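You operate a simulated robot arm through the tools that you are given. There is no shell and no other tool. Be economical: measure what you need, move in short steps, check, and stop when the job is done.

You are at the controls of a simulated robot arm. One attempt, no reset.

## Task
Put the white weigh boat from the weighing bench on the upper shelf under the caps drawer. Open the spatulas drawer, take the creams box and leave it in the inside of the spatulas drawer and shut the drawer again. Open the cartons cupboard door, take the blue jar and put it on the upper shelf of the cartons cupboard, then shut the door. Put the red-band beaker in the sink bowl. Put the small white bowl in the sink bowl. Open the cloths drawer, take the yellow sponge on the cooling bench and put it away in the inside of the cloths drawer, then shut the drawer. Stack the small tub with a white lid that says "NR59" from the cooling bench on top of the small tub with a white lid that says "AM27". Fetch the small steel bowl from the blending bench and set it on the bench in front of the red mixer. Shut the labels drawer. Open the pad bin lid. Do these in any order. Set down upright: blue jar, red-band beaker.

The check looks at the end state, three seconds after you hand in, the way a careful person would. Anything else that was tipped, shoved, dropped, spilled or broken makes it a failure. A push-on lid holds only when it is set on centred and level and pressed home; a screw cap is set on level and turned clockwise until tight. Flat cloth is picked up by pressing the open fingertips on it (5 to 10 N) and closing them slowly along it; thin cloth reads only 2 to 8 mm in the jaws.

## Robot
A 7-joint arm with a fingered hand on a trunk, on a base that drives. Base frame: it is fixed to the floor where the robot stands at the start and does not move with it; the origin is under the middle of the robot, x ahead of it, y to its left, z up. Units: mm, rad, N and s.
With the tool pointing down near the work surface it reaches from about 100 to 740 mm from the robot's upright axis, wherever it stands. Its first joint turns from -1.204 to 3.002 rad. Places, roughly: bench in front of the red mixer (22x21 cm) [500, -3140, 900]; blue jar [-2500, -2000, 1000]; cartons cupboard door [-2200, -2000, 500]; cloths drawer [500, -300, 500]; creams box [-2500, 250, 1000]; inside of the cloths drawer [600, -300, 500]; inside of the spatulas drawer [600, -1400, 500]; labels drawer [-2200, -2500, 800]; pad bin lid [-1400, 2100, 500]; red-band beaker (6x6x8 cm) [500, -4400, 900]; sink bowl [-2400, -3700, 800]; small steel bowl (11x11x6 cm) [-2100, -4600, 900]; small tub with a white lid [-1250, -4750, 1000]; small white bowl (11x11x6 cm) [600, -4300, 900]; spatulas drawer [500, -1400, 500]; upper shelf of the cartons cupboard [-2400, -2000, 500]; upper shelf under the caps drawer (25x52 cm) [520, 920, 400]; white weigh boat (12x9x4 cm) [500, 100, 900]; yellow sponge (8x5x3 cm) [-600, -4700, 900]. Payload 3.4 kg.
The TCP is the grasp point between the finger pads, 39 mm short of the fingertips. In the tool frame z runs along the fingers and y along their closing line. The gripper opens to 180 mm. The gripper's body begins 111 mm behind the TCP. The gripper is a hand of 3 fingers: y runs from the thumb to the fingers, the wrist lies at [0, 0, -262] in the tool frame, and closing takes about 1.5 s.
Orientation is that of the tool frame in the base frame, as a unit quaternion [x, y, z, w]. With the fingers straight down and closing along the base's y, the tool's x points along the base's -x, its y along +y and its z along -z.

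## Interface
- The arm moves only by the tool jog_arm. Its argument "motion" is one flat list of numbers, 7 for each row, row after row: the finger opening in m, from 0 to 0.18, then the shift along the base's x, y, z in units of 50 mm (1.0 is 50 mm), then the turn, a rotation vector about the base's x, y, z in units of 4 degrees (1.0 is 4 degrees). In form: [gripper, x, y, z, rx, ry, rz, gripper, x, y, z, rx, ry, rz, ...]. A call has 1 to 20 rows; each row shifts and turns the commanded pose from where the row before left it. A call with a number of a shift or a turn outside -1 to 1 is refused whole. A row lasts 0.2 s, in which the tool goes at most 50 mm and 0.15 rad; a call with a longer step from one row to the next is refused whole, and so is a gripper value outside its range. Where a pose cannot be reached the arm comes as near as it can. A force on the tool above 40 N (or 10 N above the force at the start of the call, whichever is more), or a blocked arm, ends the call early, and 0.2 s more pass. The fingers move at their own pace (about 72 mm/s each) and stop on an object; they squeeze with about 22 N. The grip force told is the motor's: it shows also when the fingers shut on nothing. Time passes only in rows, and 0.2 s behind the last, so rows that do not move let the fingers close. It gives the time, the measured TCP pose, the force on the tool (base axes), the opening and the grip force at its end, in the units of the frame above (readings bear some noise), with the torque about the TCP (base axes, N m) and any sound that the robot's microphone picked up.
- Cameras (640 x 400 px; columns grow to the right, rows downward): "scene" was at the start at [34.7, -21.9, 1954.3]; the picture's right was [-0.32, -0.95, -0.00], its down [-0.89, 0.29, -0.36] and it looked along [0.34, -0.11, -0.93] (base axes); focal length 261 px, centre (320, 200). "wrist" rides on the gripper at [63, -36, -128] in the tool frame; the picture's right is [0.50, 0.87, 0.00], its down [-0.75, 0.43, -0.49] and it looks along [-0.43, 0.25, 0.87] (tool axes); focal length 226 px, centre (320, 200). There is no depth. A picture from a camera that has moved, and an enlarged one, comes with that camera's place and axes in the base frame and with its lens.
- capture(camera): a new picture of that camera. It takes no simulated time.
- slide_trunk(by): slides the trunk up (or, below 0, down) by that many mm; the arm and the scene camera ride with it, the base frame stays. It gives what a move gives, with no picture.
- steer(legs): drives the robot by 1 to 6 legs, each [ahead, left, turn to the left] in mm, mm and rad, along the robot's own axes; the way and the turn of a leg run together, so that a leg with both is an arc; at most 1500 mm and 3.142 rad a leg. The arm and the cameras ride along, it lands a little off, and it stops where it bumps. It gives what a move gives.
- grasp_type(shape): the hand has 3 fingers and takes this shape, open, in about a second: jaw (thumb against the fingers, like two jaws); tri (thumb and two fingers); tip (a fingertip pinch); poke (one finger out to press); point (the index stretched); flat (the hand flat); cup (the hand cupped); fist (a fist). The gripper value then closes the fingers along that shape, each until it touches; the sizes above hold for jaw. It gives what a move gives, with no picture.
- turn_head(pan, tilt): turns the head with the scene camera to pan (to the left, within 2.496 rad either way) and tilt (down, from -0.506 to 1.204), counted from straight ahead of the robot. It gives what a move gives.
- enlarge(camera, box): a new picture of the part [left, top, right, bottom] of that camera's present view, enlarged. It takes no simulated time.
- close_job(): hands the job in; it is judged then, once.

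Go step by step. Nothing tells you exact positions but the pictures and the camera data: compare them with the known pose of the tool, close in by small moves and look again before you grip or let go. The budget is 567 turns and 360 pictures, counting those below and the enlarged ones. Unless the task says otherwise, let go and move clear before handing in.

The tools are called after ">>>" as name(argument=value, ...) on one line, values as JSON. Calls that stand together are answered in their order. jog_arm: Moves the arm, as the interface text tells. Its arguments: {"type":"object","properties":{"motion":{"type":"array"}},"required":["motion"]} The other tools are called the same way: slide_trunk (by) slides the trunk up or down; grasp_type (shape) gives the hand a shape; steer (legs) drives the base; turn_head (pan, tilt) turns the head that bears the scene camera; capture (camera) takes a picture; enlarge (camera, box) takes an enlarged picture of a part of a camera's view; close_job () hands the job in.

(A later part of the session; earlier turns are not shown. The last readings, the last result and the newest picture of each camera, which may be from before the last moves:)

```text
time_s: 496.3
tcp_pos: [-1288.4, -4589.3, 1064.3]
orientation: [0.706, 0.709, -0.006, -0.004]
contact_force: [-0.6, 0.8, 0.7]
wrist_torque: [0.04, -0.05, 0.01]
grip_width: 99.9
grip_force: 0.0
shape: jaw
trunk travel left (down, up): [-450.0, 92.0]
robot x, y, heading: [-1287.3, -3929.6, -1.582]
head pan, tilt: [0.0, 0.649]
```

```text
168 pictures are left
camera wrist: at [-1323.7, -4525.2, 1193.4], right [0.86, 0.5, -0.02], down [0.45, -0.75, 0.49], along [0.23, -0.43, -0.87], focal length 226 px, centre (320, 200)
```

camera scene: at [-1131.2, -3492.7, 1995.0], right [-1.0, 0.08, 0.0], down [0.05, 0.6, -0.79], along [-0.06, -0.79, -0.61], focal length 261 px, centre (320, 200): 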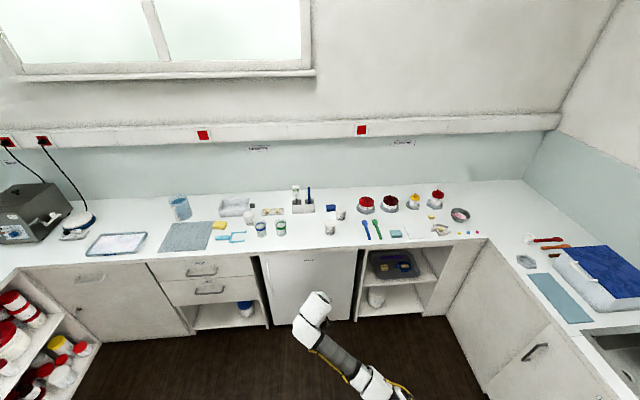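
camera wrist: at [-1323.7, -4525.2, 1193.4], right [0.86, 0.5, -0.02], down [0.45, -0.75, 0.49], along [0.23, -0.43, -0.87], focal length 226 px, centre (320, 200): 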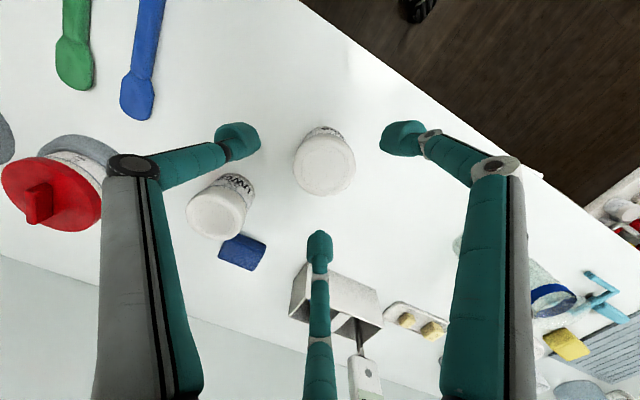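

>>> jog_arm(motion=[0.1, 0.06, -0.06, -0.5, 0, 0, 0, 0.1, 0, 0, -0.5, 0, 0, 0, 0.1, 0, 0, -0.5, 0, 0, 0, 0.1, 0, 0, -0.5, 0, 0, 0, 0.1, 0, 0, -0.14, 0, 0, 0, 0.0, 0, 0, 0, 0, 0, 0, 0.0, 0, 0, 0, 0, 0, 0, 0.0, 0, 0, 0, 0, 0, 0])

>>> capture(camera="wrist")

```text
time_s: 498.1
tcp_pos: [-1280.1, -4591.9, 955.9]
orientation: [0.706, 0.709, -0.008, -0.006]
contact_force: [-0.1, -0.7, 0.2]
wrist_torque: [-0.02, 0.0, 0.0]
grip_width: 53.0
grip_force: 22.2
shape: jaw
trunk travel left (down, up): [-450.0, 92.0]
robot x, y, heading: [-1284.5, -3926.0, -1.582]
head pan, tilt: [0.0, 0.649]
```

```text
167 pictures are left
camera wrist: at [-1313.5, -4528.9, 1085.7], right [0.86, 0.5, -0.02], down [0.45, -0.75, 0.49], along [0.23, -0.43, -0.87], focal length 226 px, centre (320, 200)
```

wrist: 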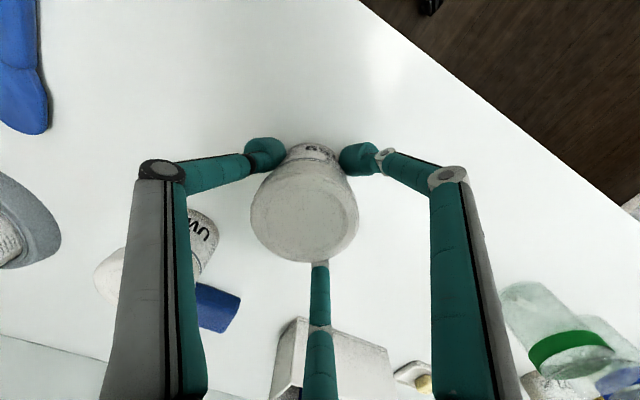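

>>> jog_arm(motion=[0.0, 0, 0, 0.2, 0, 0, 0, 0.0, 0, 0, 0.6, 0, 0, 0, 0.0, 0, 0, 0.9, 0, 0, 0, 0.0, 0, 0, 0.9, 0, 0, 0, 0.0, 0, 0, 0.9, 0, 0, 0])

>>> steer(legs=[[0, 0, 0.011], [0, 486, 0]])

>>> jog_arm(motion=[0.0, 0, 0, 0, 0, 0, 0, 0.0, 0, 0, 0, 0, 0, 0, 0.0, 0, 0, 0, 0, 0, 0, 0.0, 0, 0, 0, 0, 0, 0, 0.0, 0, 0, 0, 0, 0, 0])

>>> capture(camera="wrist")

```text
time_s: 499.3
tcp_pos: [-1280.0, -4592.1, 1133.3]
orientation: [0.705, 0.709, -0.008, -0.005]
contact_force: [-0.3, -0.5, -1.7]
wrist_torque: [-0.05, -0.01, -0.04]
grip_width: 52.6
grip_force: 22.6
shape: jaw
trunk travel left (down, up): [-450.0, 92.0]
robot x, y, heading: [-1284.8, -3927.9, -1.579]
head pan, tilt: [0.0, 0.649]
```

```text
time_s: 502.5
tcp_pos: [-798.1, -4591.2, 1133.1]
orientation: [0.699, 0.715, -0.005, -0.003]
contact_force: [0.0, -0.7, -1.6]
wrist_torque: [0.02, -0.03, 0.04]
grip_width: 52.9
grip_force: 21.9
shape: jaw
trunk travel left (down, up): [-450.0, 92.0]
robot x, y, heading: [-803.1, -3926.7, -1.559]
head pan, tilt: [0.0, 0.649]
```

```text
time_s: 503.7
tcp_pos: [-779.4, -4587.1, 1136.4]
orientation: [0.699, 0.715, -0.011, -0.006]
contact_force: [0.5, -0.2, -1.8]
wrist_torque: [0.01, 0.01, 0.0]
grip_width: 52.6
grip_force: 22.0
shape: jaw
trunk travel left (down, up): [-450.0, 92.0]
robot x, y, heading: [-801.0, -3926.7, -1.566]
head pan, tilt: [0.0, 0.649]
```

```text
166 pictures are left
camera wrist: at [-813.3, -4525.2, 1264.2], right [0.85, 0.52, -0.03], down [0.47, -0.74, 0.49], along [0.23, -0.43, -0.87], focal length 226 px, centre (320, 200)
```

wrist: 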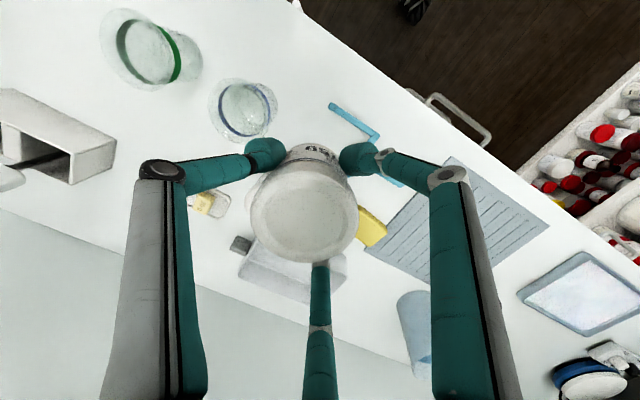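

>>> turn_head(pan=0.0, tilt=0.95)

>>> enlarge(camera="scene", box=[230, 110, 410, 220])

```text
time_s: 504.5
tcp_pos: [-784.3, -4588.4, 1135.8]
orientation: [0.699, 0.715, -0.011, -0.006]
contact_force: [0.2, 0.2, -1.1]
wrist_torque: [0.0, 0.01, 0.02]
grip_width: 52.5
grip_force: 22.5
shape: jaw
trunk travel left (down, up): [-450.0, 92.0]
robot x, y, heading: [-802.7, -3924.4, -1.565]
head pan, tilt: [0.0, 0.949]
```

```text
3.56 times, centred on (320, 165) of scene
camera zoom: at [-802.9, -3980.6, 1970.9], right [-1.0, -0.01, 0.0], down [0.0, 0.81, -0.58], along [0.01, -0.58, -0.81], focal length 929 px, centre (320, 324)
```

zoom: 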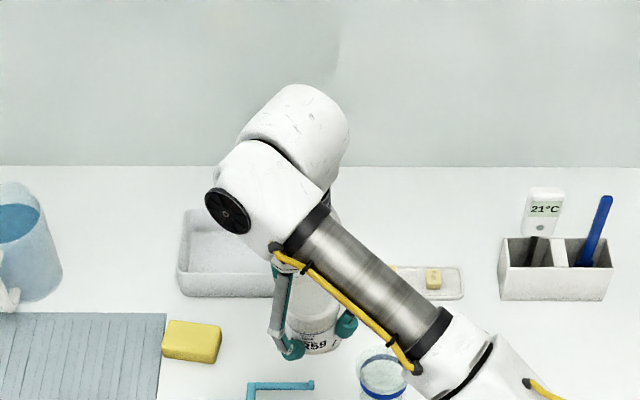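

>>> steer(legs=[[-130, 0, 0]])

>>> capture(camera="wrist")

>>> enlarge(camera="scene", box=[230, 80, 410, 190])

```text
time_s: 505.8
tcp_pos: [-790.3, -4458.9, 1135.5]
orientation: [0.7, 0.714, -0.009, -0.004]
contact_force: [-0.2, 0.6, -1.3]
wrist_torque: [0.02, -0.01, -0.02]
grip_width: 52.9
grip_force: 22.2
shape: jaw
trunk travel left (down, up): [-450.0, 92.0]
robot x, y, heading: [-796.4, -3793.9, -1.564]
head pan, tilt: [0.0, 0.949]
```

```text
164 pictures are left
camera wrist: at [-825.2, -4394.6, 1264.0], right [0.85, 0.52, -0.02], down [0.46, -0.74, 0.49], along [0.24, -0.43, -0.87], focal length 226 px, centre (320, 200)
```

wrist: 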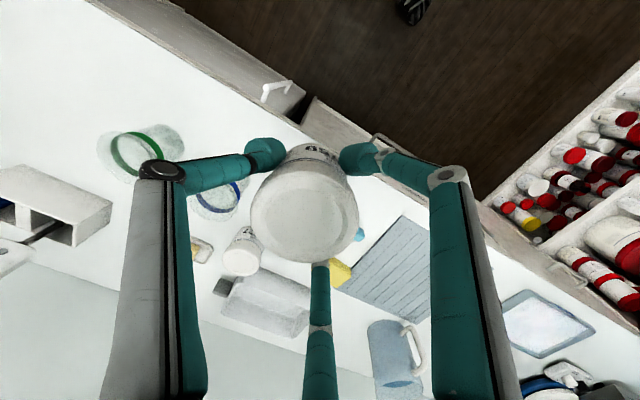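

```text
3.56 times, centred on (320, 135) of scene
camera zoom: at [-804.9, -3850.2, 1970.8], right [-1.0, -0.01, 0.0], down [0.0, 0.82, -0.58], along [0.01, -0.58, -0.82], focal length 929 px, centre (320, 431)
```

zoom: 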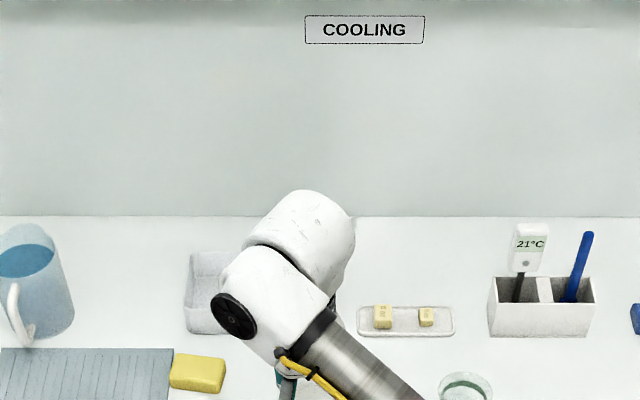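

>>> enlarge(camera="wrist", box=[190, 200, 290, 290])

```text
4.44 times, centred on (240, 245) of wrist
camera zoom: at [-825.2, -4394.6, 1264.0], right [0.85, 0.52, -0.02], down [0.46, -0.74, 0.49], along [0.24, -0.43, -0.87], focal length 1005 px, centre (676, 0)
```

zoom: 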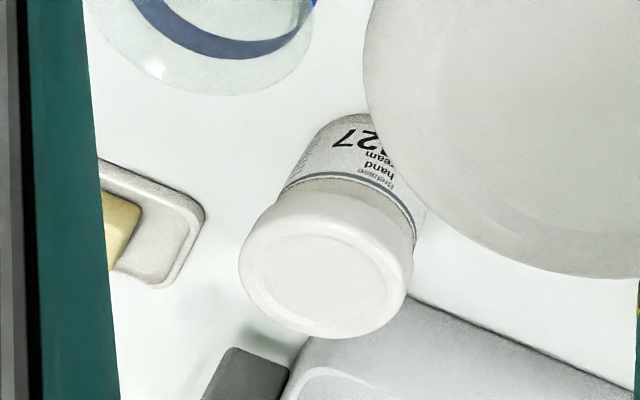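

AM27's lid is centred near (−797, −4720), top z≈974. The held tub sits about (−9, −5) off the TCP, so I aim the TCP at (−788, −4715).

>>> steer(legs=[[256, 0, 0]])

>>> jog_arm(motion=[0.0, 0, 0, 0, 0, 0, 0, 0.0, 0, 0, 0, 0, 0, 0, 0.0, 0, 0, -0.4, 0, 0, 0, 0.0, 0, 0, -0.4, 0, 0, 0, 0.0, 0, 0, -0.4, 0, 0, 0, 0.0, 0, 0, 0, 0, 0, 0, 0.0, 0, 0, 0, 0, 0, 0])

>>> capture(camera="wrist")

>>> enlarge(camera="scene", box=[260, 110, 380, 190])

```text
time_s: 507.6
tcp_pos: [-785.0, -4713.4, 1137.8]
orientation: [0.697, 0.717, -0.011, -0.004]
contact_force: [-0.5, -0.7, -0.8]
wrist_torque: [0.03, -0.02, 0.0]
grip_width: 52.9
grip_force: 21.4
shape: jaw
trunk travel left (down, up): [-450.0, 92.0]
robot x, y, heading: [-800.7, -4050.8, -1.556]
head pan, tilt: [0.0, 0.949]
```

```text
time_s: 509.2
tcp_pos: [-781.5, -4710.0, 1077.5]
orientation: [0.697, 0.717, -0.012, -0.004]
contact_force: [-0.5, 0.8, -2.0]
wrist_torque: [0.0, 0.0, -0.03]
grip_width: 52.8
grip_force: 21.6
shape: jaw
trunk travel left (down, up): [-450.0, 92.0]
robot x, y, heading: [-802.5, -4054.7, -1.557]
head pan, tilt: [0.0, 0.949]
```

```text
161 pictures are left
camera wrist: at [-816.6, -4646.3, 1206.9], right [0.85, 0.52, -0.02], down [0.47, -0.74, 0.49], along [0.24, -0.43, -0.87], focal length 226 px, centre (320, 200)
```

wrist: 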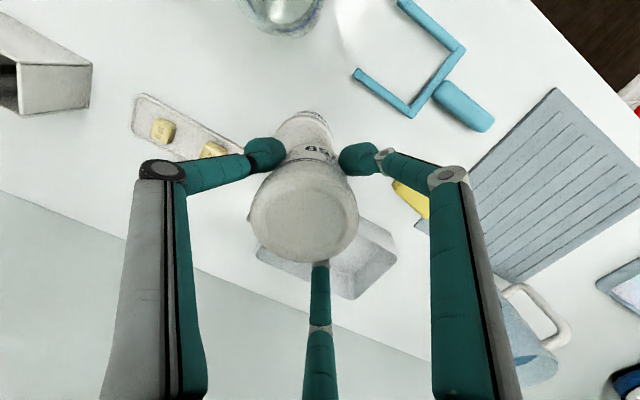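

```text
5.00 times, centred on (320, 150) of scene
camera zoom: at [-802.6, -4107.8, 1970.9], right [-1.0, -0.01, 0.0], down [-0.01, 0.82, -0.58], along [0.01, -0.58, -0.82], focal length 1306 px, centre (320, 450)
```

zoom: 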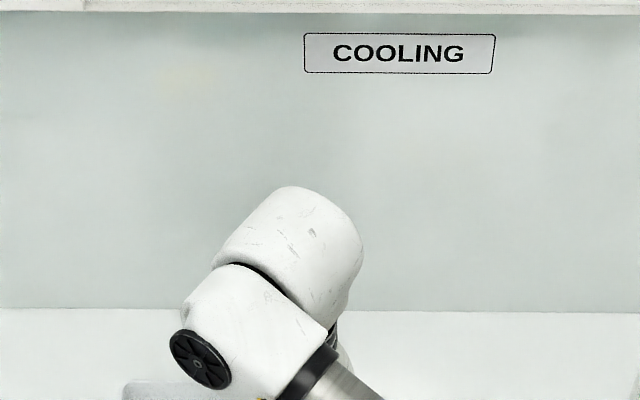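

>>> enlarge(camera="wrist", box=[220, 90, 400, 280])

```text
2.11 times, centred on (310, 185) of wrist
camera zoom: at [-816.6, -4646.3, 1206.9], right [0.85, 0.52, -0.02], down [0.47, -0.74, 0.49], along [0.24, -0.43, -0.87], focal length 476 px, centre (341, 232)
```

zoom: 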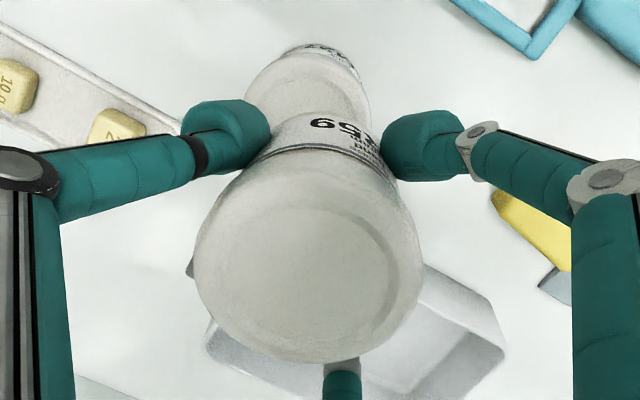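

>>> jog_arm(motion=[0.0, -0.26, 0.04, 0, 0, 0, 0, 0.0, 0, 0, -0.3, 0, 0, 0, 0.0, 0, 0, 0, 0, 0, 0, 0.0, 0, 0, 0, 0, 0, 0])

>>> enlarge(camera="wrist", box=[220, 90, 400, 280])

```text
time_s: 510.2
tcp_pos: [-795.1, -4707.7, 1064.0]
orientation: [0.697, 0.717, -0.012, -0.003]
contact_force: [-0.1, 0.5, -1.5]
wrist_torque: [0.0, -0.01, 0.0]
grip_width: 52.5
grip_force: 22.1
shape: jaw
trunk travel left (down, up): [-450.0, 92.0]
robot x, y, heading: [-805.6, -4050.0, -1.553]
head pan, tilt: [0.0, 0.949]
```

```text
2.11 times, centred on (310, 185) of wrist
camera zoom: at [-829.1, -4644.3, 1192.0], right [0.85, 0.52, -0.02], down [0.47, -0.74, 0.49], along [0.24, -0.43, -0.87], focal length 476 px, centre (341, 232)
```

zoom: 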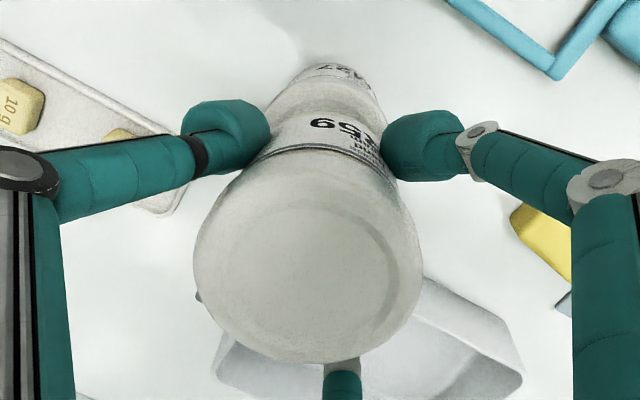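

>>> jog_arm(motion=[0.0, -0.02, 0.05, -0.2, 0, 0, 0, 0.0, 0, 0, -0.2, 0, 0, 0, 0.0, 0, 0, 0, 0, 0, 0, 0.0, 0, 0, 0, 0, 0, 0])

>>> enlarge(camera="wrist", box=[220, 90, 400, 280])

```text
time_s: 511.2
tcp_pos: [-795.9, -4706.2, 1043.2]
orientation: [0.697, 0.717, -0.011, -0.002]
contact_force: [-0.1, 0.1, -1.1]
wrist_torque: [0.01, -0.04, -0.04]
grip_width: 52.7
grip_force: 21.9
shape: jaw
trunk travel left (down, up): [-450.0, 92.0]
robot x, y, heading: [-799.8, -4050.3, -1.555]
head pan, tilt: [0.0, 0.949]
```

```text
2.11 times, centred on (310, 185) of wrist
camera zoom: at [-831.2, -4641.9, 1171.4], right [0.85, 0.52, -0.02], down [0.47, -0.74, 0.49], along [0.24, -0.43, -0.87], focal length 476 px, centre (341, 232)
```

zoom: 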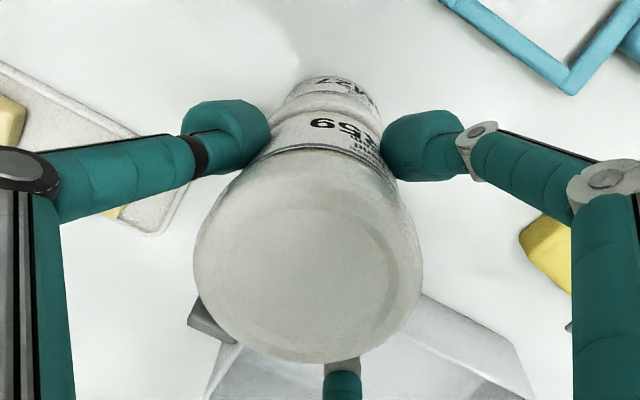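

>>> jog_arm(motion=[0.0, 0, 0, -0.1, 0, 0, 0, 0.0, 0, 0, -0.06, 0, 0, 0, 0.0, 0, 0, -0.06, 0, 0, 0, 0.0, 0, 0, 0, 0, 0, 0])

>>> jog_arm(motion=[0.0, 0, 0, -0.05, 0, 0, 0, 0.0, 0, 0, 0, 0, 0, 0])

```text
time_s: 512.2
tcp_pos: [-796.6, -4705.0, 1032.8]
orientation: [0.697, 0.717, -0.011, -0.003]
contact_force: [-0.1, 0.2, -1.8]
wrist_torque: [0.02, 0.0, 0.02]
grip_width: 52.5
grip_force: 21.9
shape: jaw
trunk travel left (down, up): [-450.0, 92.0]
robot x, y, heading: [-798.6, -4056.4, -1.555]
head pan, tilt: [0.0, 0.949]
```

```text
time_s: 512.8
tcp_pos: [-796.5, -4705.3, 1029.8]
orientation: [0.697, 0.717, -0.012, -0.002]
contact_force: [0.5, -0.4, 5.1]
wrist_torque: [-0.04, 0.02, 0.0]
grip_width: 52.8
grip_force: 21.4
shape: jaw
trunk travel left (down, up): [-450.0, 92.0]
robot x, y, heading: [-799.8, -4050.1, -1.555]
head pan, tilt: [0.0, 0.949]
```

>>> enlarge(camera="wrist", box=[240, 90, 400, 200])

```text
3.64 times, centred on (320, 145) of wrist
camera zoom: at [-831.1, -4641.6, 1159.3], right [0.85, 0.52, -0.03], down [0.47, -0.73, 0.49], along [0.24, -0.43, -0.87], focal length 822 px, centre (320, 400)
```

zoom: 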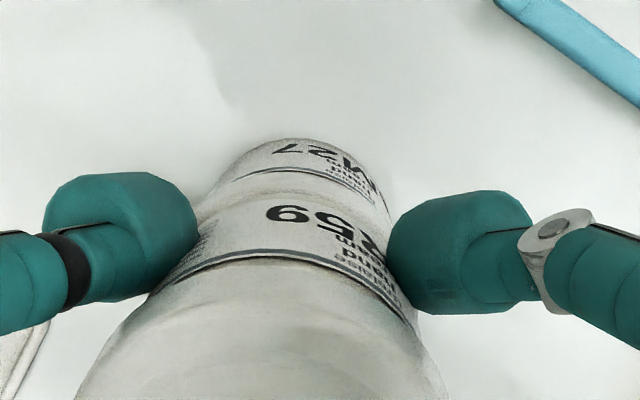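

Well aligned and in contact. Release and lift straight up.

>>> jog_arm(motion=[0.06, 0, 0, 0.01, 0, 0, 0, 0.075, 0, 0, 0, 0, 0, 0, 0.09, 0, 0, 0, 0, 0, 0, 0.1, 0, 0, 0, 0, 0, 0, 0.1, 0, 0, 0.3, 0, 0, 0, 0.1, 0, 0, 0.5, 0, 0, 0, 0.1, 0, 0, 0.6, 0, 0, 0, 0.1, 0, 0, 0.6, 0, 0, 0])

>>> capture(camera="wrist")

```text
time_s: 514.6
tcp_pos: [-795.2, -4704.7, 1129.3]
orientation: [0.697, 0.717, -0.012, -0.003]
contact_force: [0.9, 0.4, 0.0]
wrist_torque: [-0.01, 0.01, -0.02]
grip_width: 99.5
grip_force: 0.0
shape: jaw
trunk travel left (down, up): [-450.0, 92.0]
robot x, y, heading: [-803.4, -4051.8, -1.558]
head pan, tilt: [0.0, 0.949]
```

```text
155 pictures are left
camera wrist: at [-830.4, -4640.8, 1258.5], right [0.85, 0.52, -0.02], down [0.47, -0.74, 0.49], along [0.24, -0.43, -0.87], focal length 226 px, centre (320, 200)
```

wrist: 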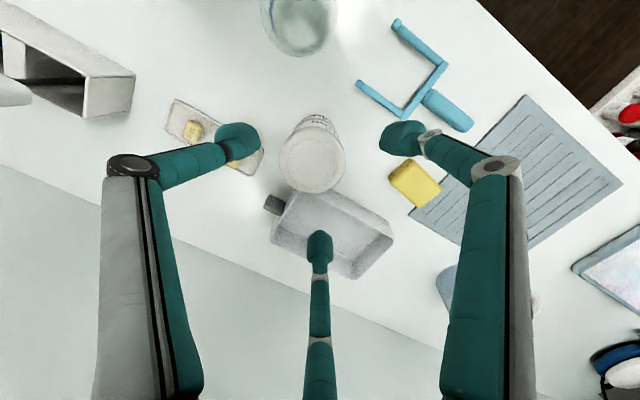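

The tubs are stacked. The sponge is next, at about (−620, −4697), long axis along x.

>>> steer(legs=[[0, 172, -0.015]])

>>> jog_arm(motion=[0.12, 0, 0, -0.3, 0, 0, -0.8, 0.12, 0, 0, -0.3, 0, 0, -0.8, 0.12, 0, 0, -0.4, 0, 0, -0.8, 0.12, 0, 0, 0, 0, 0, -0.8, 0.12, 0, 0, 0, 0, 0, 0, 0.12, 0, 0, 0, 0, 0, 0])

>>> capture(camera="wrist")

```text
time_s: 516.1
tcp_pos: [-638.8, -4704.3, 1129.1]
orientation: [0.703, 0.711, -0.009, -0.002]
contact_force: [-0.5, -0.5, 0.0]
wrist_torque: [0.04, -0.06, 0.01]
grip_width: 99.3
grip_force: 0.0
shape: jaw
trunk travel left (down, up): [-450.0, 92.0]
robot x, y, heading: [-622.9, -4046.8, -1.569]
head pan, tilt: [0.0, 0.949]
```

```text
time_s: 517.5
tcp_pos: [-633.4, -4701.1, 1080.4]
orientation: [0.779, 0.627, -0.013, -0.007]
contact_force: [0.3, -0.1, -0.4]
wrist_torque: [0.07, -0.05, 0.01]
grip_width: 119.4
grip_force: 0.1
shape: jaw
trunk travel left (down, up): [-450.0, 92.0]
robot x, y, heading: [-627.5, -4048.9, -1.573]
head pan, tilt: [0.0, 0.949]
```

```text
154 pictures are left
camera wrist: at [-652.9, -4630.9, 1210.0], right [0.95, 0.3, -0.03], down [0.28, -0.83, 0.49], along [0.13, -0.47, -0.87], focal length 226 px, centre (320, 200)
```

wrist: 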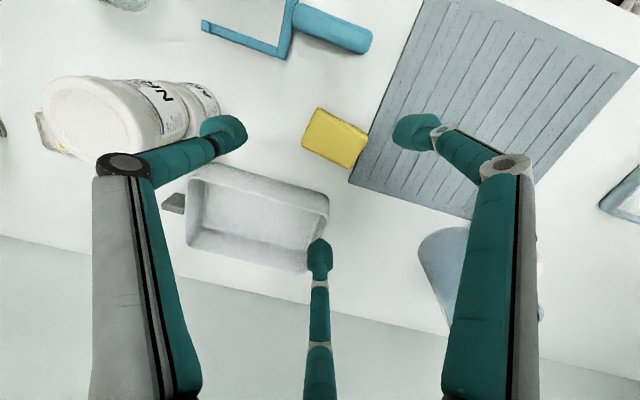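

>>> jog_arm(motion=[0.1, 0.26, 0.14, -0.5, 0, 0, 0, 0.1, 0, 0, -0.6, 0, 0, 0, 0.1, 0, 0, -0.6, 0, 0, 0, 0.1, 0, 0, -0.5, 0, 0, 0, 0.1, 0, 0, 0, 0, 0, 0])

>>> capture(camera="wrist")

```text
time_s: 518.7
tcp_pos: [-604.3, -4694.5, 971.7]
orientation: [0.778, 0.628, -0.016, -0.009]
contact_force: [0.5, 0.3, -0.7]
wrist_torque: [-0.01, 0.03, 0.01]
grip_width: 100.6
grip_force: 0.0
shape: jaw
trunk travel left (down, up): [-450.0, 92.0]
robot x, y, heading: [-627.3, -4052.8, -1.569]
head pan, tilt: [0.0, 0.949]
```

```text
153 pictures are left
camera wrist: at [-622.3, -4624.3, 1100.1], right [0.95, 0.31, -0.04], down [0.29, -0.82, 0.49], along [0.12, -0.47, -0.87], focal length 226 px, centre (320, 200)
```

wrist: 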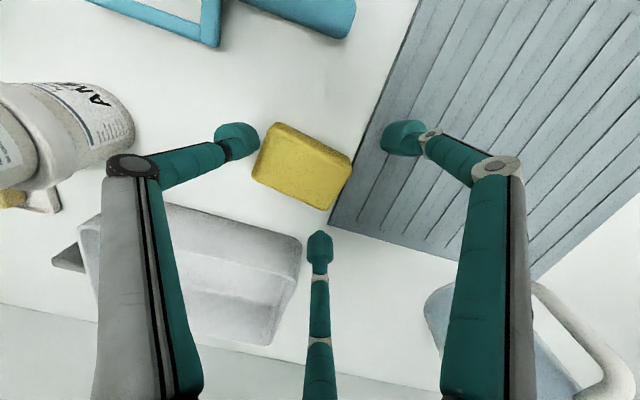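

>>> jog_arm(motion=[0.1, -0.34, 0.02, 0, 0, 0, 0, 0.1, 0, 0, -0.25, 0, 0, 0, 0.1, 0, 0, -0.25, 0, 0, 0, 0.1, 0, 0, 0, 0, 0, 0])

>>> capture(camera="wrist")

```text
time_s: 519.7
tcp_pos: [-612.4, -4693.2, 945.8]
orientation: [0.778, 0.628, -0.02, -0.011]
contact_force: [-3.4, 1.4, 0.7]
wrist_torque: [0.01, 0.17, 0.17]
grip_width: 98.6
grip_force: 0.1
shape: jaw
trunk travel left (down, up): [-450.0, 92.0]
robot x, y, heading: [-624.8, -4051.5, -1.573]
head pan, tilt: [0.0, 0.949]
```

```text
152 pictures are left
camera wrist: at [-629.5, -4622.5, 1075.0], right [0.95, 0.31, -0.04], down [0.29, -0.82, 0.49], along [0.11, -0.47, -0.87], focal length 226 px, centre (320, 200)
```

wrist: 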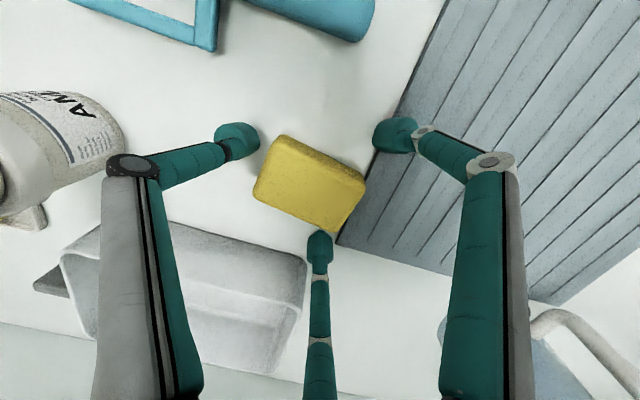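

>>> jog_arm(motion=[0.06, 0, 0, 0, 0, 0, 0, 0.0, 0, 0, 0, 0, 0, 0, 0.0, 0, 0, 0, 0, 0, 0, 0.0, 0, 0, 0, 0, 0, 0, 0.0, 0, 0, 0, 0, 0, 0, 0.0, 0, 0, 0.2, 0, 0, 0, 0.0, 0, 0, 0.4, 0, 0, 0, 0.0, 0, 0, 0.6, 0, 0, 0])

>>> capture(camera="wrist")

```text
time_s: 521.5
tcp_pos: [-625.4, -4693.1, 1007.1]
orientation: [0.777, 0.629, -0.016, -0.008]
contact_force: [-0.2, 0.0, -0.4]
wrist_torque: [0.01, -0.04, -0.03]
grip_width: 50.6
grip_force: 21.6
shape: jaw
trunk travel left (down, up): [-450.0, 92.0]
robot x, y, heading: [-626.6, -4051.0, -1.574]
head pan, tilt: [0.0, 0.949]
```

```text
151 pictures are left
camera wrist: at [-643.1, -4622.1, 1135.0], right [0.95, 0.31, -0.03], down [0.28, -0.82, 0.49], along [0.12, -0.47, -0.87], focal length 226 px, centre (320, 200)
```

wrist: 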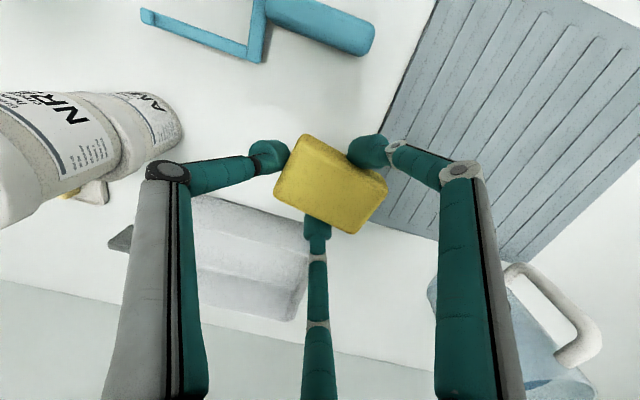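

Sponge held. I'll back off, turn east and drive to the open cloths drawer.

>>> jog_arm(motion=[0.0, 0, 0, 0.6, 0, 0, 0, 0.0, 0, 0, 0.6, 0, 0, 0, 0.0, 0, 0, 0.5, 0, 0, 0])

>>> steer(legs=[[-400, 0, 0], [0, 0, 1.573], [0, 1500, 0], [0, 1500, 0], [0, 340, 0]])

>>> turn_head(pan=0.0, tilt=1.0)

>>> capture(camera="scene")

```text
time_s: 522.3
tcp_pos: [-627.9, -4692.3, 1091.4]
orientation: [0.778, 0.628, -0.016, -0.008]
contact_force: [0.0, -0.1, -0.1]
wrist_torque: [0.0, 0.03, 0.02]
grip_width: 50.1
grip_force: 22.4
shape: jaw
trunk travel left (down, up): [-450.0, 92.0]
robot x, y, heading: [-625.9, -4051.0, -1.571]
head pan, tilt: [0.0, 0.949]
```

```text
time_s: 544.6
tcp_pos: [82.4, -312.8, 1090.8]
orientation: [0.11, 0.994, -0.013, 0.005]
contact_force: [0.9, 0.4, -1.2]
wrist_torque: [0.07, 0.01, 0.02]
grip_width: 49.4
grip_force: 22.2
shape: jaw
trunk travel left (down, up): [-450.0, 92.0]
robot x, y, heading: [-561.6, -297.6, -0.01]
head pan, tilt: [0.0, 0.949]
```

```text
time_s: 545.2
tcp_pos: [79.1, -310.6, 1092.2]
orientation: [0.112, 0.994, -0.015, 0.006]
contact_force: [0.1, 0.6, -0.7]
wrist_torque: [0.07, 0.02, -0.02]
grip_width: 49.6
grip_force: 21.8
shape: jaw
trunk travel left (down, up): [-450.0, 92.0]
robot x, y, heading: [-561.9, -301.7, -0.012]
head pan, tilt: [0.0, 1.0]
```

```text
150 pictures are left
camera scene: at [-507.4, -317.7, 1967.2], right [-0.01, -1.0, -0.01], down [-0.84, 0.01, -0.54], along [0.54, 0.0, -0.84], focal length 261 px, centre (320, 200)
```

scene: 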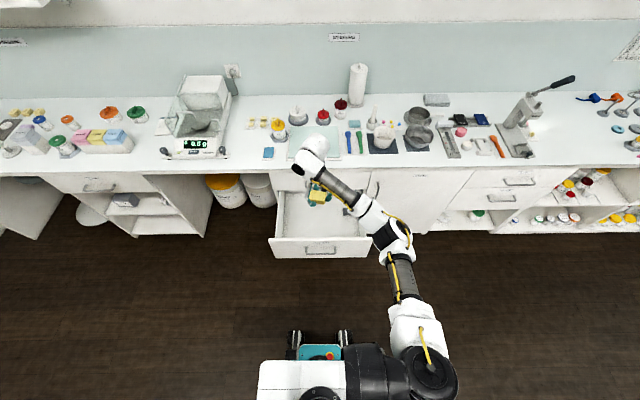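

>>> steer(legs=[[130, 0, 0.01]])

>>> slide_trunk(by=-330)

>>> capture(camera="scene")

>>> capture(camera="wrist")

```text
time_s: 546.5
tcp_pos: [209.6, -274.8, 1093.2]
orientation: [0.103, 0.994, -0.024, 0.007]
contact_force: [0.2, 1.2, -1.0]
wrist_torque: [-0.06, -0.04, 0.02]
grip_width: 49.6
grip_force: 21.5
shape: jaw
trunk travel left (down, up): [-450.0, 92.0]
robot x, y, heading: [-427.3, -294.2, 0.003]
head pan, tilt: [0.0, 1.0]
```

```text
time_s: 549.8
tcp_pos: [205.7, -279.9, 764.1]
orientation: [0.102, 0.994, -0.022, 0.008]
contact_force: [-0.5, -0.6, -0.3]
wrist_torque: [0.01, 0.01, -0.01]
grip_width: 49.3
grip_force: 21.8
shape: jaw
trunk travel left (down, up): [-120.0, 422.0]
robot x, y, heading: [-427.2, -294.0, 0.004]
head pan, tilt: [0.0, 1.0]
```

```text
149 pictures are left
camera scene: at [-89.2, -298.7, 1613.6], right [0.0, -1.0, 0.0], down [-0.84, 0.0, -0.54], along [0.54, 0.0, -0.84], focal length 261 px, centre (320, 200)
```

scene: 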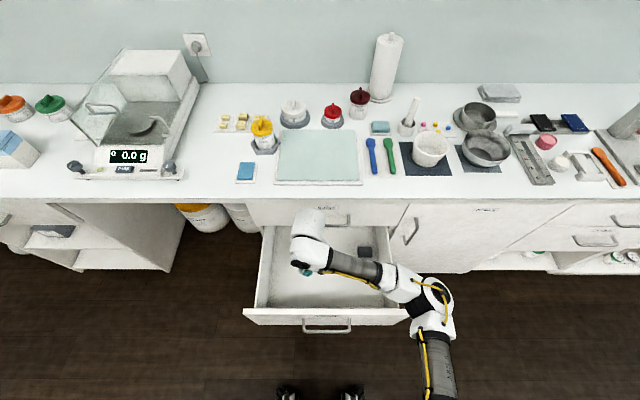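

```text
148 pictures are left
camera wrist: at [136.1, -295.4, 893.7], right [-0.31, 0.95, -0.05], down [0.82, 0.29, 0.49], along [0.48, 0.11, -0.87], focal length 226 px, centre (320, 200)
```

wrist: 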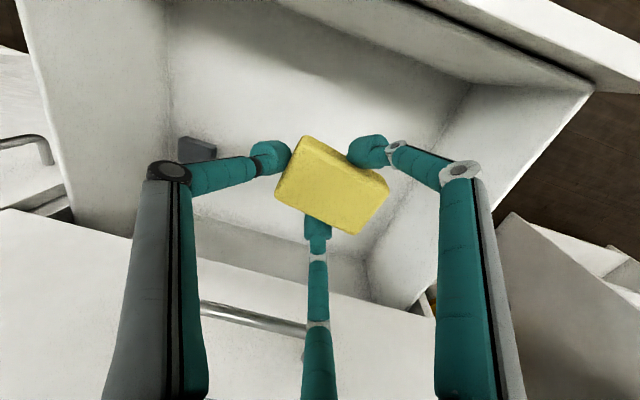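

>>> jog_arm(motion=[0.0, 0, 0, -0.8, 0, 0, 0, 0.0, 0, 0, -0.8, 0, 0, 0, 0.0, 0, 0, -0.8, 0, 0, 0, 0.0, 0, 0, -0.8, 0, 0, 0, 0.0, 0, 0, -0.8, 0, 0, 0])

>>> jog_arm(motion=[0.0, 0, 0, -0.3, 0, 0, 0, 0.0, 0, 0, -0.2, 0, 0, 0, 0.0, 0, 0, -0.15, 0, 0, 0, 0.0, 0, 0, -0.1, 0, 0, 0, 0.0, 0, 0, -0.1, 0, 0, 0])

```text
time_s: 551.0
tcp_pos: [204.8, -278.9, 563.0]
orientation: [0.102, 0.995, -0.022, 0.009]
contact_force: [0.3, -0.8, -0.5]
wrist_torque: [-0.03, 0.01, 0.0]
grip_width: 48.9
grip_force: 21.9
shape: jaw
trunk travel left (down, up): [-120.0, 422.0]
robot x, y, heading: [-429.9, -294.7, 0.002]
head pan, tilt: [0.0, 1.0]
```

```text
time_s: 552.1
tcp_pos: [206.6, -277.9, 521.8]
orientation: [0.103, 0.994, -0.022, 0.008]
contact_force: [0.3, -0.5, 0.2]
wrist_torque: [-0.03, -0.02, 0.01]
grip_width: 49.0
grip_force: 22.1
shape: jaw
trunk travel left (down, up): [-120.0, 422.0]
robot x, y, heading: [-431.0, -294.4, 0.005]
head pan, tilt: [0.0, 1.0]
```

>>> jog_arm(motion=[0.0, 0, 0, -0.08, 0, 0, 0, 0.0, 0, 0, -0.08, 0, 0, 0, 0.0, 0, 0, -0.08, 0, 0, 0, 0.0, 0, 0, 0, 0, 0, 0])

```text
time_s: 553.1
tcp_pos: [206.6, -279.0, 511.7]
orientation: [0.102, 0.994, -0.022, 0.008]
contact_force: [0.1, -1.3, 10.0]
wrist_torque: [0.01, 0.08, 0.03]
grip_width: 49.1
grip_force: 22.2
shape: jaw
trunk travel left (down, up): [-120.0, 422.0]
robot x, y, heading: [-428.4, -294.7, 0.001]
head pan, tilt: [0.0, 1.0]
```

Contact with the drawer floor. Release and rise.

>>> jog_arm(motion=[0.1, 0, 0, 0.02, 0, 0, 0, 0.1, 0, 0, 0, 0, 0, 0, 0.1, 0, 0, 0, 0, 0, 0, 0.1, 0, 0, 0.3, 0, 0, 0, 0.1, 0, 0, 0.8, 0, 0, 0, 0.1, 0, 0, 0.8, 0, 0, 0, 0.1, 0, 0, 0.8, 0, 0, 0, 0.1, 0, 0, 0.8, 0, 0, 0, 0.1, 0, 0, 0.8, 0, 0, 0])

>>> capture(camera="wrist")

```text
time_s: 555.1
tcp_pos: [206.6, -276.5, 727.3]
orientation: [0.102, 0.995, -0.022, 0.008]
contact_force: [-0.1, -0.9, 0.6]
wrist_torque: [0.02, 0.0, -0.03]
grip_width: 99.5
grip_force: 0.0
shape: jaw
trunk travel left (down, up): [-120.0, 422.0]
robot x, y, heading: [-430.0, -291.9, 0.003]
head pan, tilt: [0.0, 1.0]
```

```text
147 pictures are left
camera wrist: at [136.1, -293.0, 855.2], right [-0.31, 0.95, -0.05], down [0.82, 0.3, 0.49], along [0.48, 0.12, -0.87], focal length 226 px, centre (320, 200)
```

wrist: 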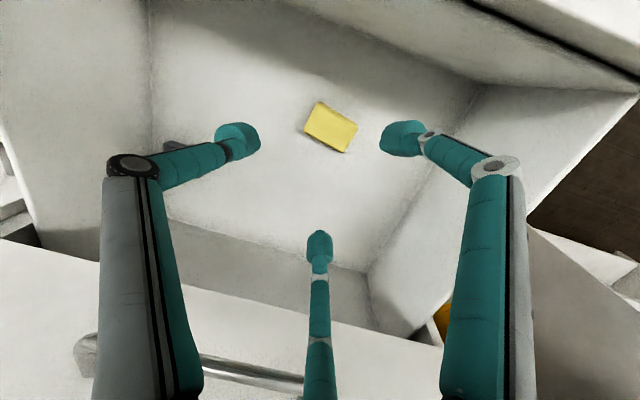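

Sponge in the drawer. Now back off, tilt the hand forward and push the drawer shut.

>>> jog_arm(motion=[0.0, 0, 0, 0.8, 0, 0, 0, 0.0, 0, 0, 0, 0, 0, 0])

>>> steer(legs=[[-400, 0, 0]])

>>> jog_arm(motion=[0.0, 0, 0, -0.3, 0, -1, 0, 0.0, 0, 0, -0.3, 0, -1, 0, 0.0, 0, 0, -0.3, 0, -1, 0, 0.0, 0, 0, -0.3, 0, -1, 0, 0.0, 0, 0, -0.3, 0, -1, 0, 0.0, 0, 0, -0.3, 0, -1, 0, 0.0, 0, 0, -0.3, 0, -1, 0, 0.0, 0, 0, -0.3, 0, -1, 0, 0.0, 0, 0, -0.3, 0, -1, 0, 0.0, 0, 0, -0.3, 0, -1, 0, 0.0, 0, 0, -0.3, 0, -1, 0, 0.0, 0, 0, -0.3, 0, -1, 0, 0.0, 0, 0, -0.3, 0, -1, 0, 0.0, 0, 0, -0.3, 0, -1, 0, 0.0, 0, 0, -0.3, 0, -1, 0, 0.0, 0, 0, -0.3, 0, -1, 0])

>>> capture(camera="scene")

```text
time_s: 555.8
tcp_pos: [207.4, -278.6, 764.3]
orientation: [0.102, 0.995, -0.022, 0.007]
contact_force: [0.1, 0.4, 0.4]
wrist_torque: [-0.01, 0.01, 0.03]
grip_width: 15.6
grip_force: 0.0
shape: jaw
trunk travel left (down, up): [-120.0, 422.0]
robot x, y, heading: [-432.2, -293.5, 0.006]
head pan, tilt: [0.0, 1.0]
```

```text
time_s: 558.2
tcp_pos: [-195.2, -277.0, 765.3]
orientation: [0.099, 0.995, -0.022, 0.008]
contact_force: [0.2, -0.4, 0.7]
wrist_torque: [-0.03, 0.0, 0.0]
grip_width: 0.0
grip_force: 21.6
shape: jaw
trunk travel left (down, up): [-120.0, 422.0]
robot x, y, heading: [-834.9, -295.9, 0.015]
head pan, tilt: [0.0, 1.0]
```

```text
time_s: 561.6
tcp_pos: [-199.4, -275.0, 527.3]
orientation: [0.096, 0.838, 0.034, 0.536]
contact_force: [-0.5, -0.4, 0.1]
wrist_torque: [0.0, -0.03, 0.0]
grip_width: 0.0
grip_force: 21.5
shape: jaw
trunk travel left (down, up): [-120.0, 422.0]
robot x, y, heading: [-829.8, -294.8, 0.014]
head pan, tilt: [0.0, 1.0]
```

```text
146 pictures are left
camera scene: at [-493.1, -299.3, 1613.7], right [0.01, -1.0, 0.0], down [-0.84, -0.01, -0.54], along [0.54, 0.01, -0.84], focal length 261 px, centre (320, 200)
```

scene: 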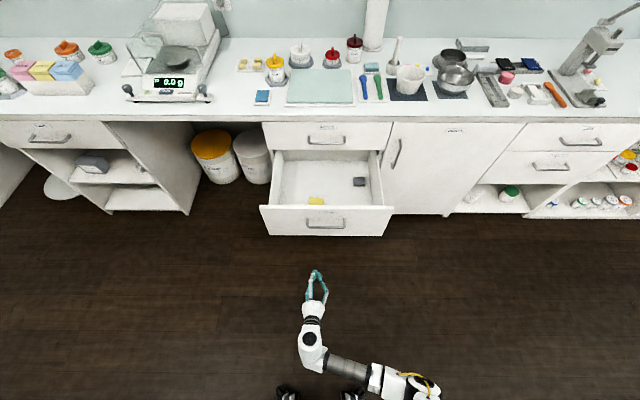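

>>> jog_arm(motion=[0.0, 0, -0.4, 0, 0, 0, 0, 0.0, 0, -0.4, 0, 0, 0, 0])

>>> steer(legs=[[490, 0, -0.014]])

>>> steer(legs=[[35, 0, 0]])

>>> jog_arm(motion=[0.0, 0.1, 0, 0, 0, 0, 0, 0.0, 0.1, 0, 0, 0, 0, 0, 0.0, 0.1, 0, 0, 0, 0, 0, 0.0, 0.1, 0, 0, 0, 0, 0, 0.0, 0.1, 0, 0, 0, 0, 0, 0.0, 0.1, 0, 0, 0, 0, 0, 0.0, 0.1, 0, 0, 0, 0, 0, 0.0, 0.1, 0, 0, 0, 0, 0])

>>> capture(camera="scene")

```text
time_s: 562.2
tcp_pos: [-197.7, -314.9, 529.5]
orientation: [0.096, 0.837, 0.034, 0.537]
contact_force: [0.2, -0.5, -0.4]
wrist_torque: [-0.01, 0.01, 0.01]
grip_width: 0.2
grip_force: 22.5
shape: jaw
trunk travel left (down, up): [-120.0, 422.0]
robot x, y, heading: [-833.9, -298.7, 0.01]
head pan, tilt: [0.0, 1.0]
```

```text
time_s: 565.2
tcp_pos: [293.2, -320.0, 528.5]
orientation: [0.1, 0.837, 0.031, 0.537]
contact_force: [-0.1, 0.3, 0.6]
wrist_torque: [-0.05, 0.01, 0.02]
grip_width: 0.2
grip_force: 22.5
shape: jaw
trunk travel left (down, up): [-120.0, 422.0]
robot x, y, heading: [-339.2, -295.7, 0.004]
head pan, tilt: [0.0, 1.0]
```

```text
time_s: 566.0
tcp_pos: [328.0, -318.4, 531.1]
orientation: [0.101, 0.837, 0.029, 0.537]
contact_force: [0.7, 0.3, 0.1]
wrist_torque: [0.07, 0.01, -0.02]
grip_width: 0.0
grip_force: 22.4
shape: jaw
trunk travel left (down, up): [-120.0, 422.0]
robot x, y, heading: [-308.0, -296.7, 0.001]
head pan, tilt: [0.0, 1.0]
```

```text
time_s: 567.0
tcp_pos: [336.6, -314.5, 531.4]
orientation: [0.098, 0.837, 0.03, 0.537]
contact_force: [-6.5, -0.2, 0.5]
wrist_torque: [-0.02, 0.11, -0.07]
grip_width: 0.3
grip_force: 21.7
shape: jaw
trunk travel left (down, up): [-120.0, 422.0]
robot x, y, heading: [-305.7, -297.2, -0.002]
head pan, tilt: [0.0, 1.0]
stopped in row 4: the force on the tool passed its limit at 48 N (the readings are from after the stop); the commanded pose is now the measured one
```

```text
145 pictures are left
camera scene: at [32.5, -301.9, 1613.8], right [0.0, -1.0, 0.0], down [-0.84, 0.0, -0.54], along [0.54, 0.0, -0.84], focal length 261 px, centre (320, 200)
```

scene: 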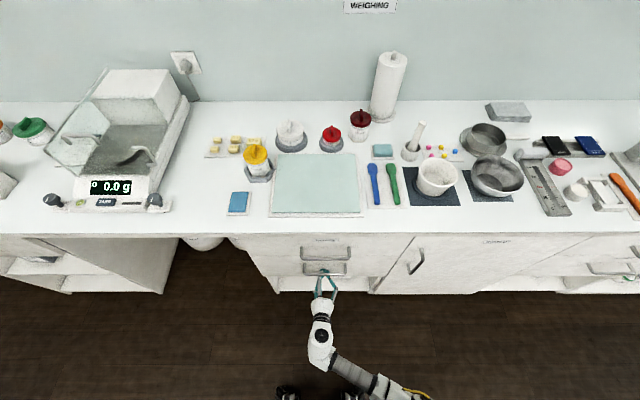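

The cloths drawer is shut. Remaining: beaker and white bowl to the sink, and steel bowl to the mixer. I'll drive south along the east bench.

>>> steer(legs=[[-350, 0, 0]])

>>> slide_trunk(by=330)

>>> jog_arm(motion=[0.1, 0, 0, 0.3, 0, 1, 0, 0.1, 0, 0, 0.3, 0, 1, 0, 0.1, 0, 0, 0.3, 0, 1, 0, 0.1, 0, 0, 0.3, 0, 1, 0, 0.1, 0, 0, 0.3, 0, 1, 0, 0.1, 0, 0, 0.3, 0, 1, 0, 0.1, 0, 0, 0.3, 0, 1, 0, 0.1, 0, 0, 0.3, 0, 1, 0, 0.1, 0, 0, 0.3, 0, 1, 0, 0.1, 0, 0, 0.3, 0, 1, 0, 0.1, 0, 0, 0.3, 0, 1, 0, 0.1, 0, 0, 0.3, 0, 1, 0, 0.1, 0, 0, 0.3, 0, 1, 0, 0.1, 0, 0, 0.3, 0, 1, 0, 0.1, 0, 0, 0.3, 0, 1, 0, 0.1, 0, 0, 0.1, 0, 1, 0])

>>> steer(legs=[[0, -1500, 0], [0, -1500, 0], [0, -800, 0]])

>>> turn_head(pan=-0.25, tilt=0.75)

>>> capture(camera="scene")

```text
time_s: 569.2
tcp_pos: [-13.5, -316.3, 531.5]
orientation: [0.102, 0.836, 0.027, 0.538]
contact_force: [0.0, 1.2, 0.1]
wrist_torque: [0.01, 0.0, 0.0]
grip_width: 0.1
grip_force: 22.1
shape: jaw
trunk travel left (down, up): [-120.0, 422.0]
robot x, y, heading: [-652.4, -294.0, -0.006]
head pan, tilt: [0.0, 1.0]
```

```text
time_s: 572.5
tcp_pos: [-13.5, -316.2, 862.8]
orientation: [0.1, 0.836, 0.027, 0.54]
contact_force: [0.7, -0.2, 0.7]
wrist_torque: [0.01, 0.05, 0.04]
grip_width: 0.1
grip_force: 22.1
shape: jaw
trunk travel left (down, up): [-450.0, 92.0]
robot x, y, heading: [-656.2, -295.7, -0.004]
head pan, tilt: [0.0, 1.0]
```

```text
time_s: 575.9
tcp_pos: [29.8, -314.2, 1061.8]
orientation: [0.099, 0.995, -0.03, 0.013]
contact_force: [0.9, 0.0, -0.1]
wrist_torque: [0.03, -0.01, -0.05]
grip_width: 99.6
grip_force: 0.0
shape: jaw
out of reach, approached as far as the arm can: row 13, 14, 15, 16
trunk travel left (down, up): [-450.0, 92.0]
robot x, y, heading: [-655.6, -291.0, -0.011]
head pan, tilt: [0.0, 1.0]
```

```text
time_s: 594.3
tcp_pos: [7.4, -4129.7, 1064.2]
orientation: [0.104, 0.994, -0.033, 0.014]
contact_force: [0.0, -0.1, 1.3]
wrist_torque: [0.01, -0.04, 0.01]
grip_width: 99.7
grip_force: 0.1
shape: jaw
trunk travel left (down, up): [-450.0, 92.0]
robot x, y, heading: [-678.3, -4108.5, -0.014]
head pan, tilt: [0.0, 1.0]
```

```text
time_s: 595.0
tcp_pos: [4.9, -4131.7, 1064.1]
orientation: [0.103, 0.994, -0.032, 0.015]
contact_force: [-0.2, -0.3, -0.7]
wrist_torque: [-0.02, 0.03, 0.0]
grip_width: 99.6
grip_force: 0.0
shape: jaw
trunk travel left (down, up): [-450.0, 92.0]
robot x, y, heading: [-675.4, -4106.2, -0.02]
head pan, tilt: [-0.25, 0.75]
```

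```text
144 pictures are left
camera scene: at [-613.8, -4133.1, 1986.3], right [-0.26, -0.97, 0.0], down [-0.66, 0.18, -0.73], along [0.7, -0.19, -0.69], focal length 261 px, centre (320, 200)
```

scene: 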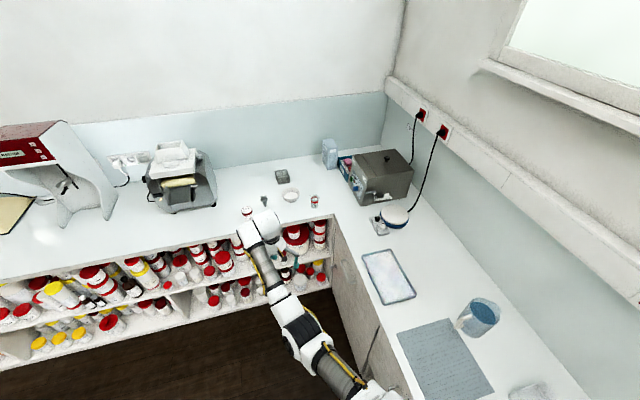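

>>> enlarge(camera="scene", box=[220, 150, 360, 240])

>>> enlarge(camera="scene", box=[0, 110, 160, 250])

```text
4.44 times, centred on (290, 195) of scene
camera zoom: at [-613.8, -4133.1, 1986.3], right [-0.26, -0.97, 0.0], down [-0.66, 0.18, -0.73], along [0.7, -0.19, -0.69], focal length 1161 px, centre (453, 222)
```

zoom: 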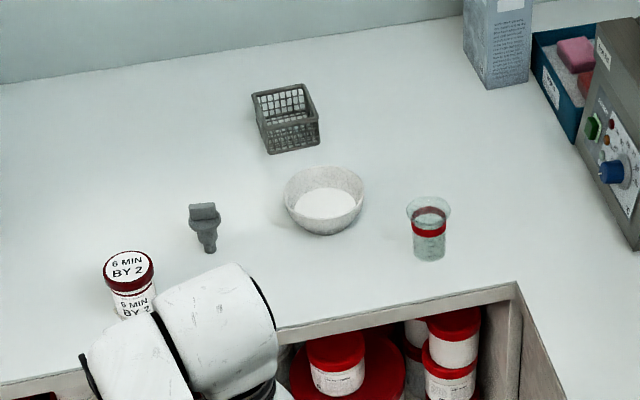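

```text
2.86 times, centred on (80, 180) of scene
camera zoom: at [-613.8, -4133.1, 1986.3], right [-0.26, -0.97, 0.0], down [-0.66, 0.18, -0.73], along [0.7, -0.19, -0.69], focal length 746 px, centre (1006, 257)
```

zoom: 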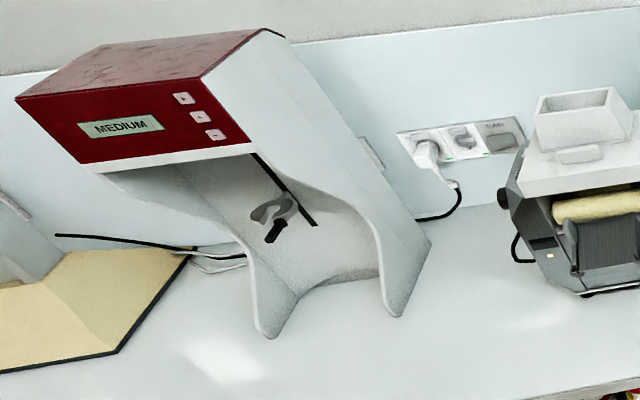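

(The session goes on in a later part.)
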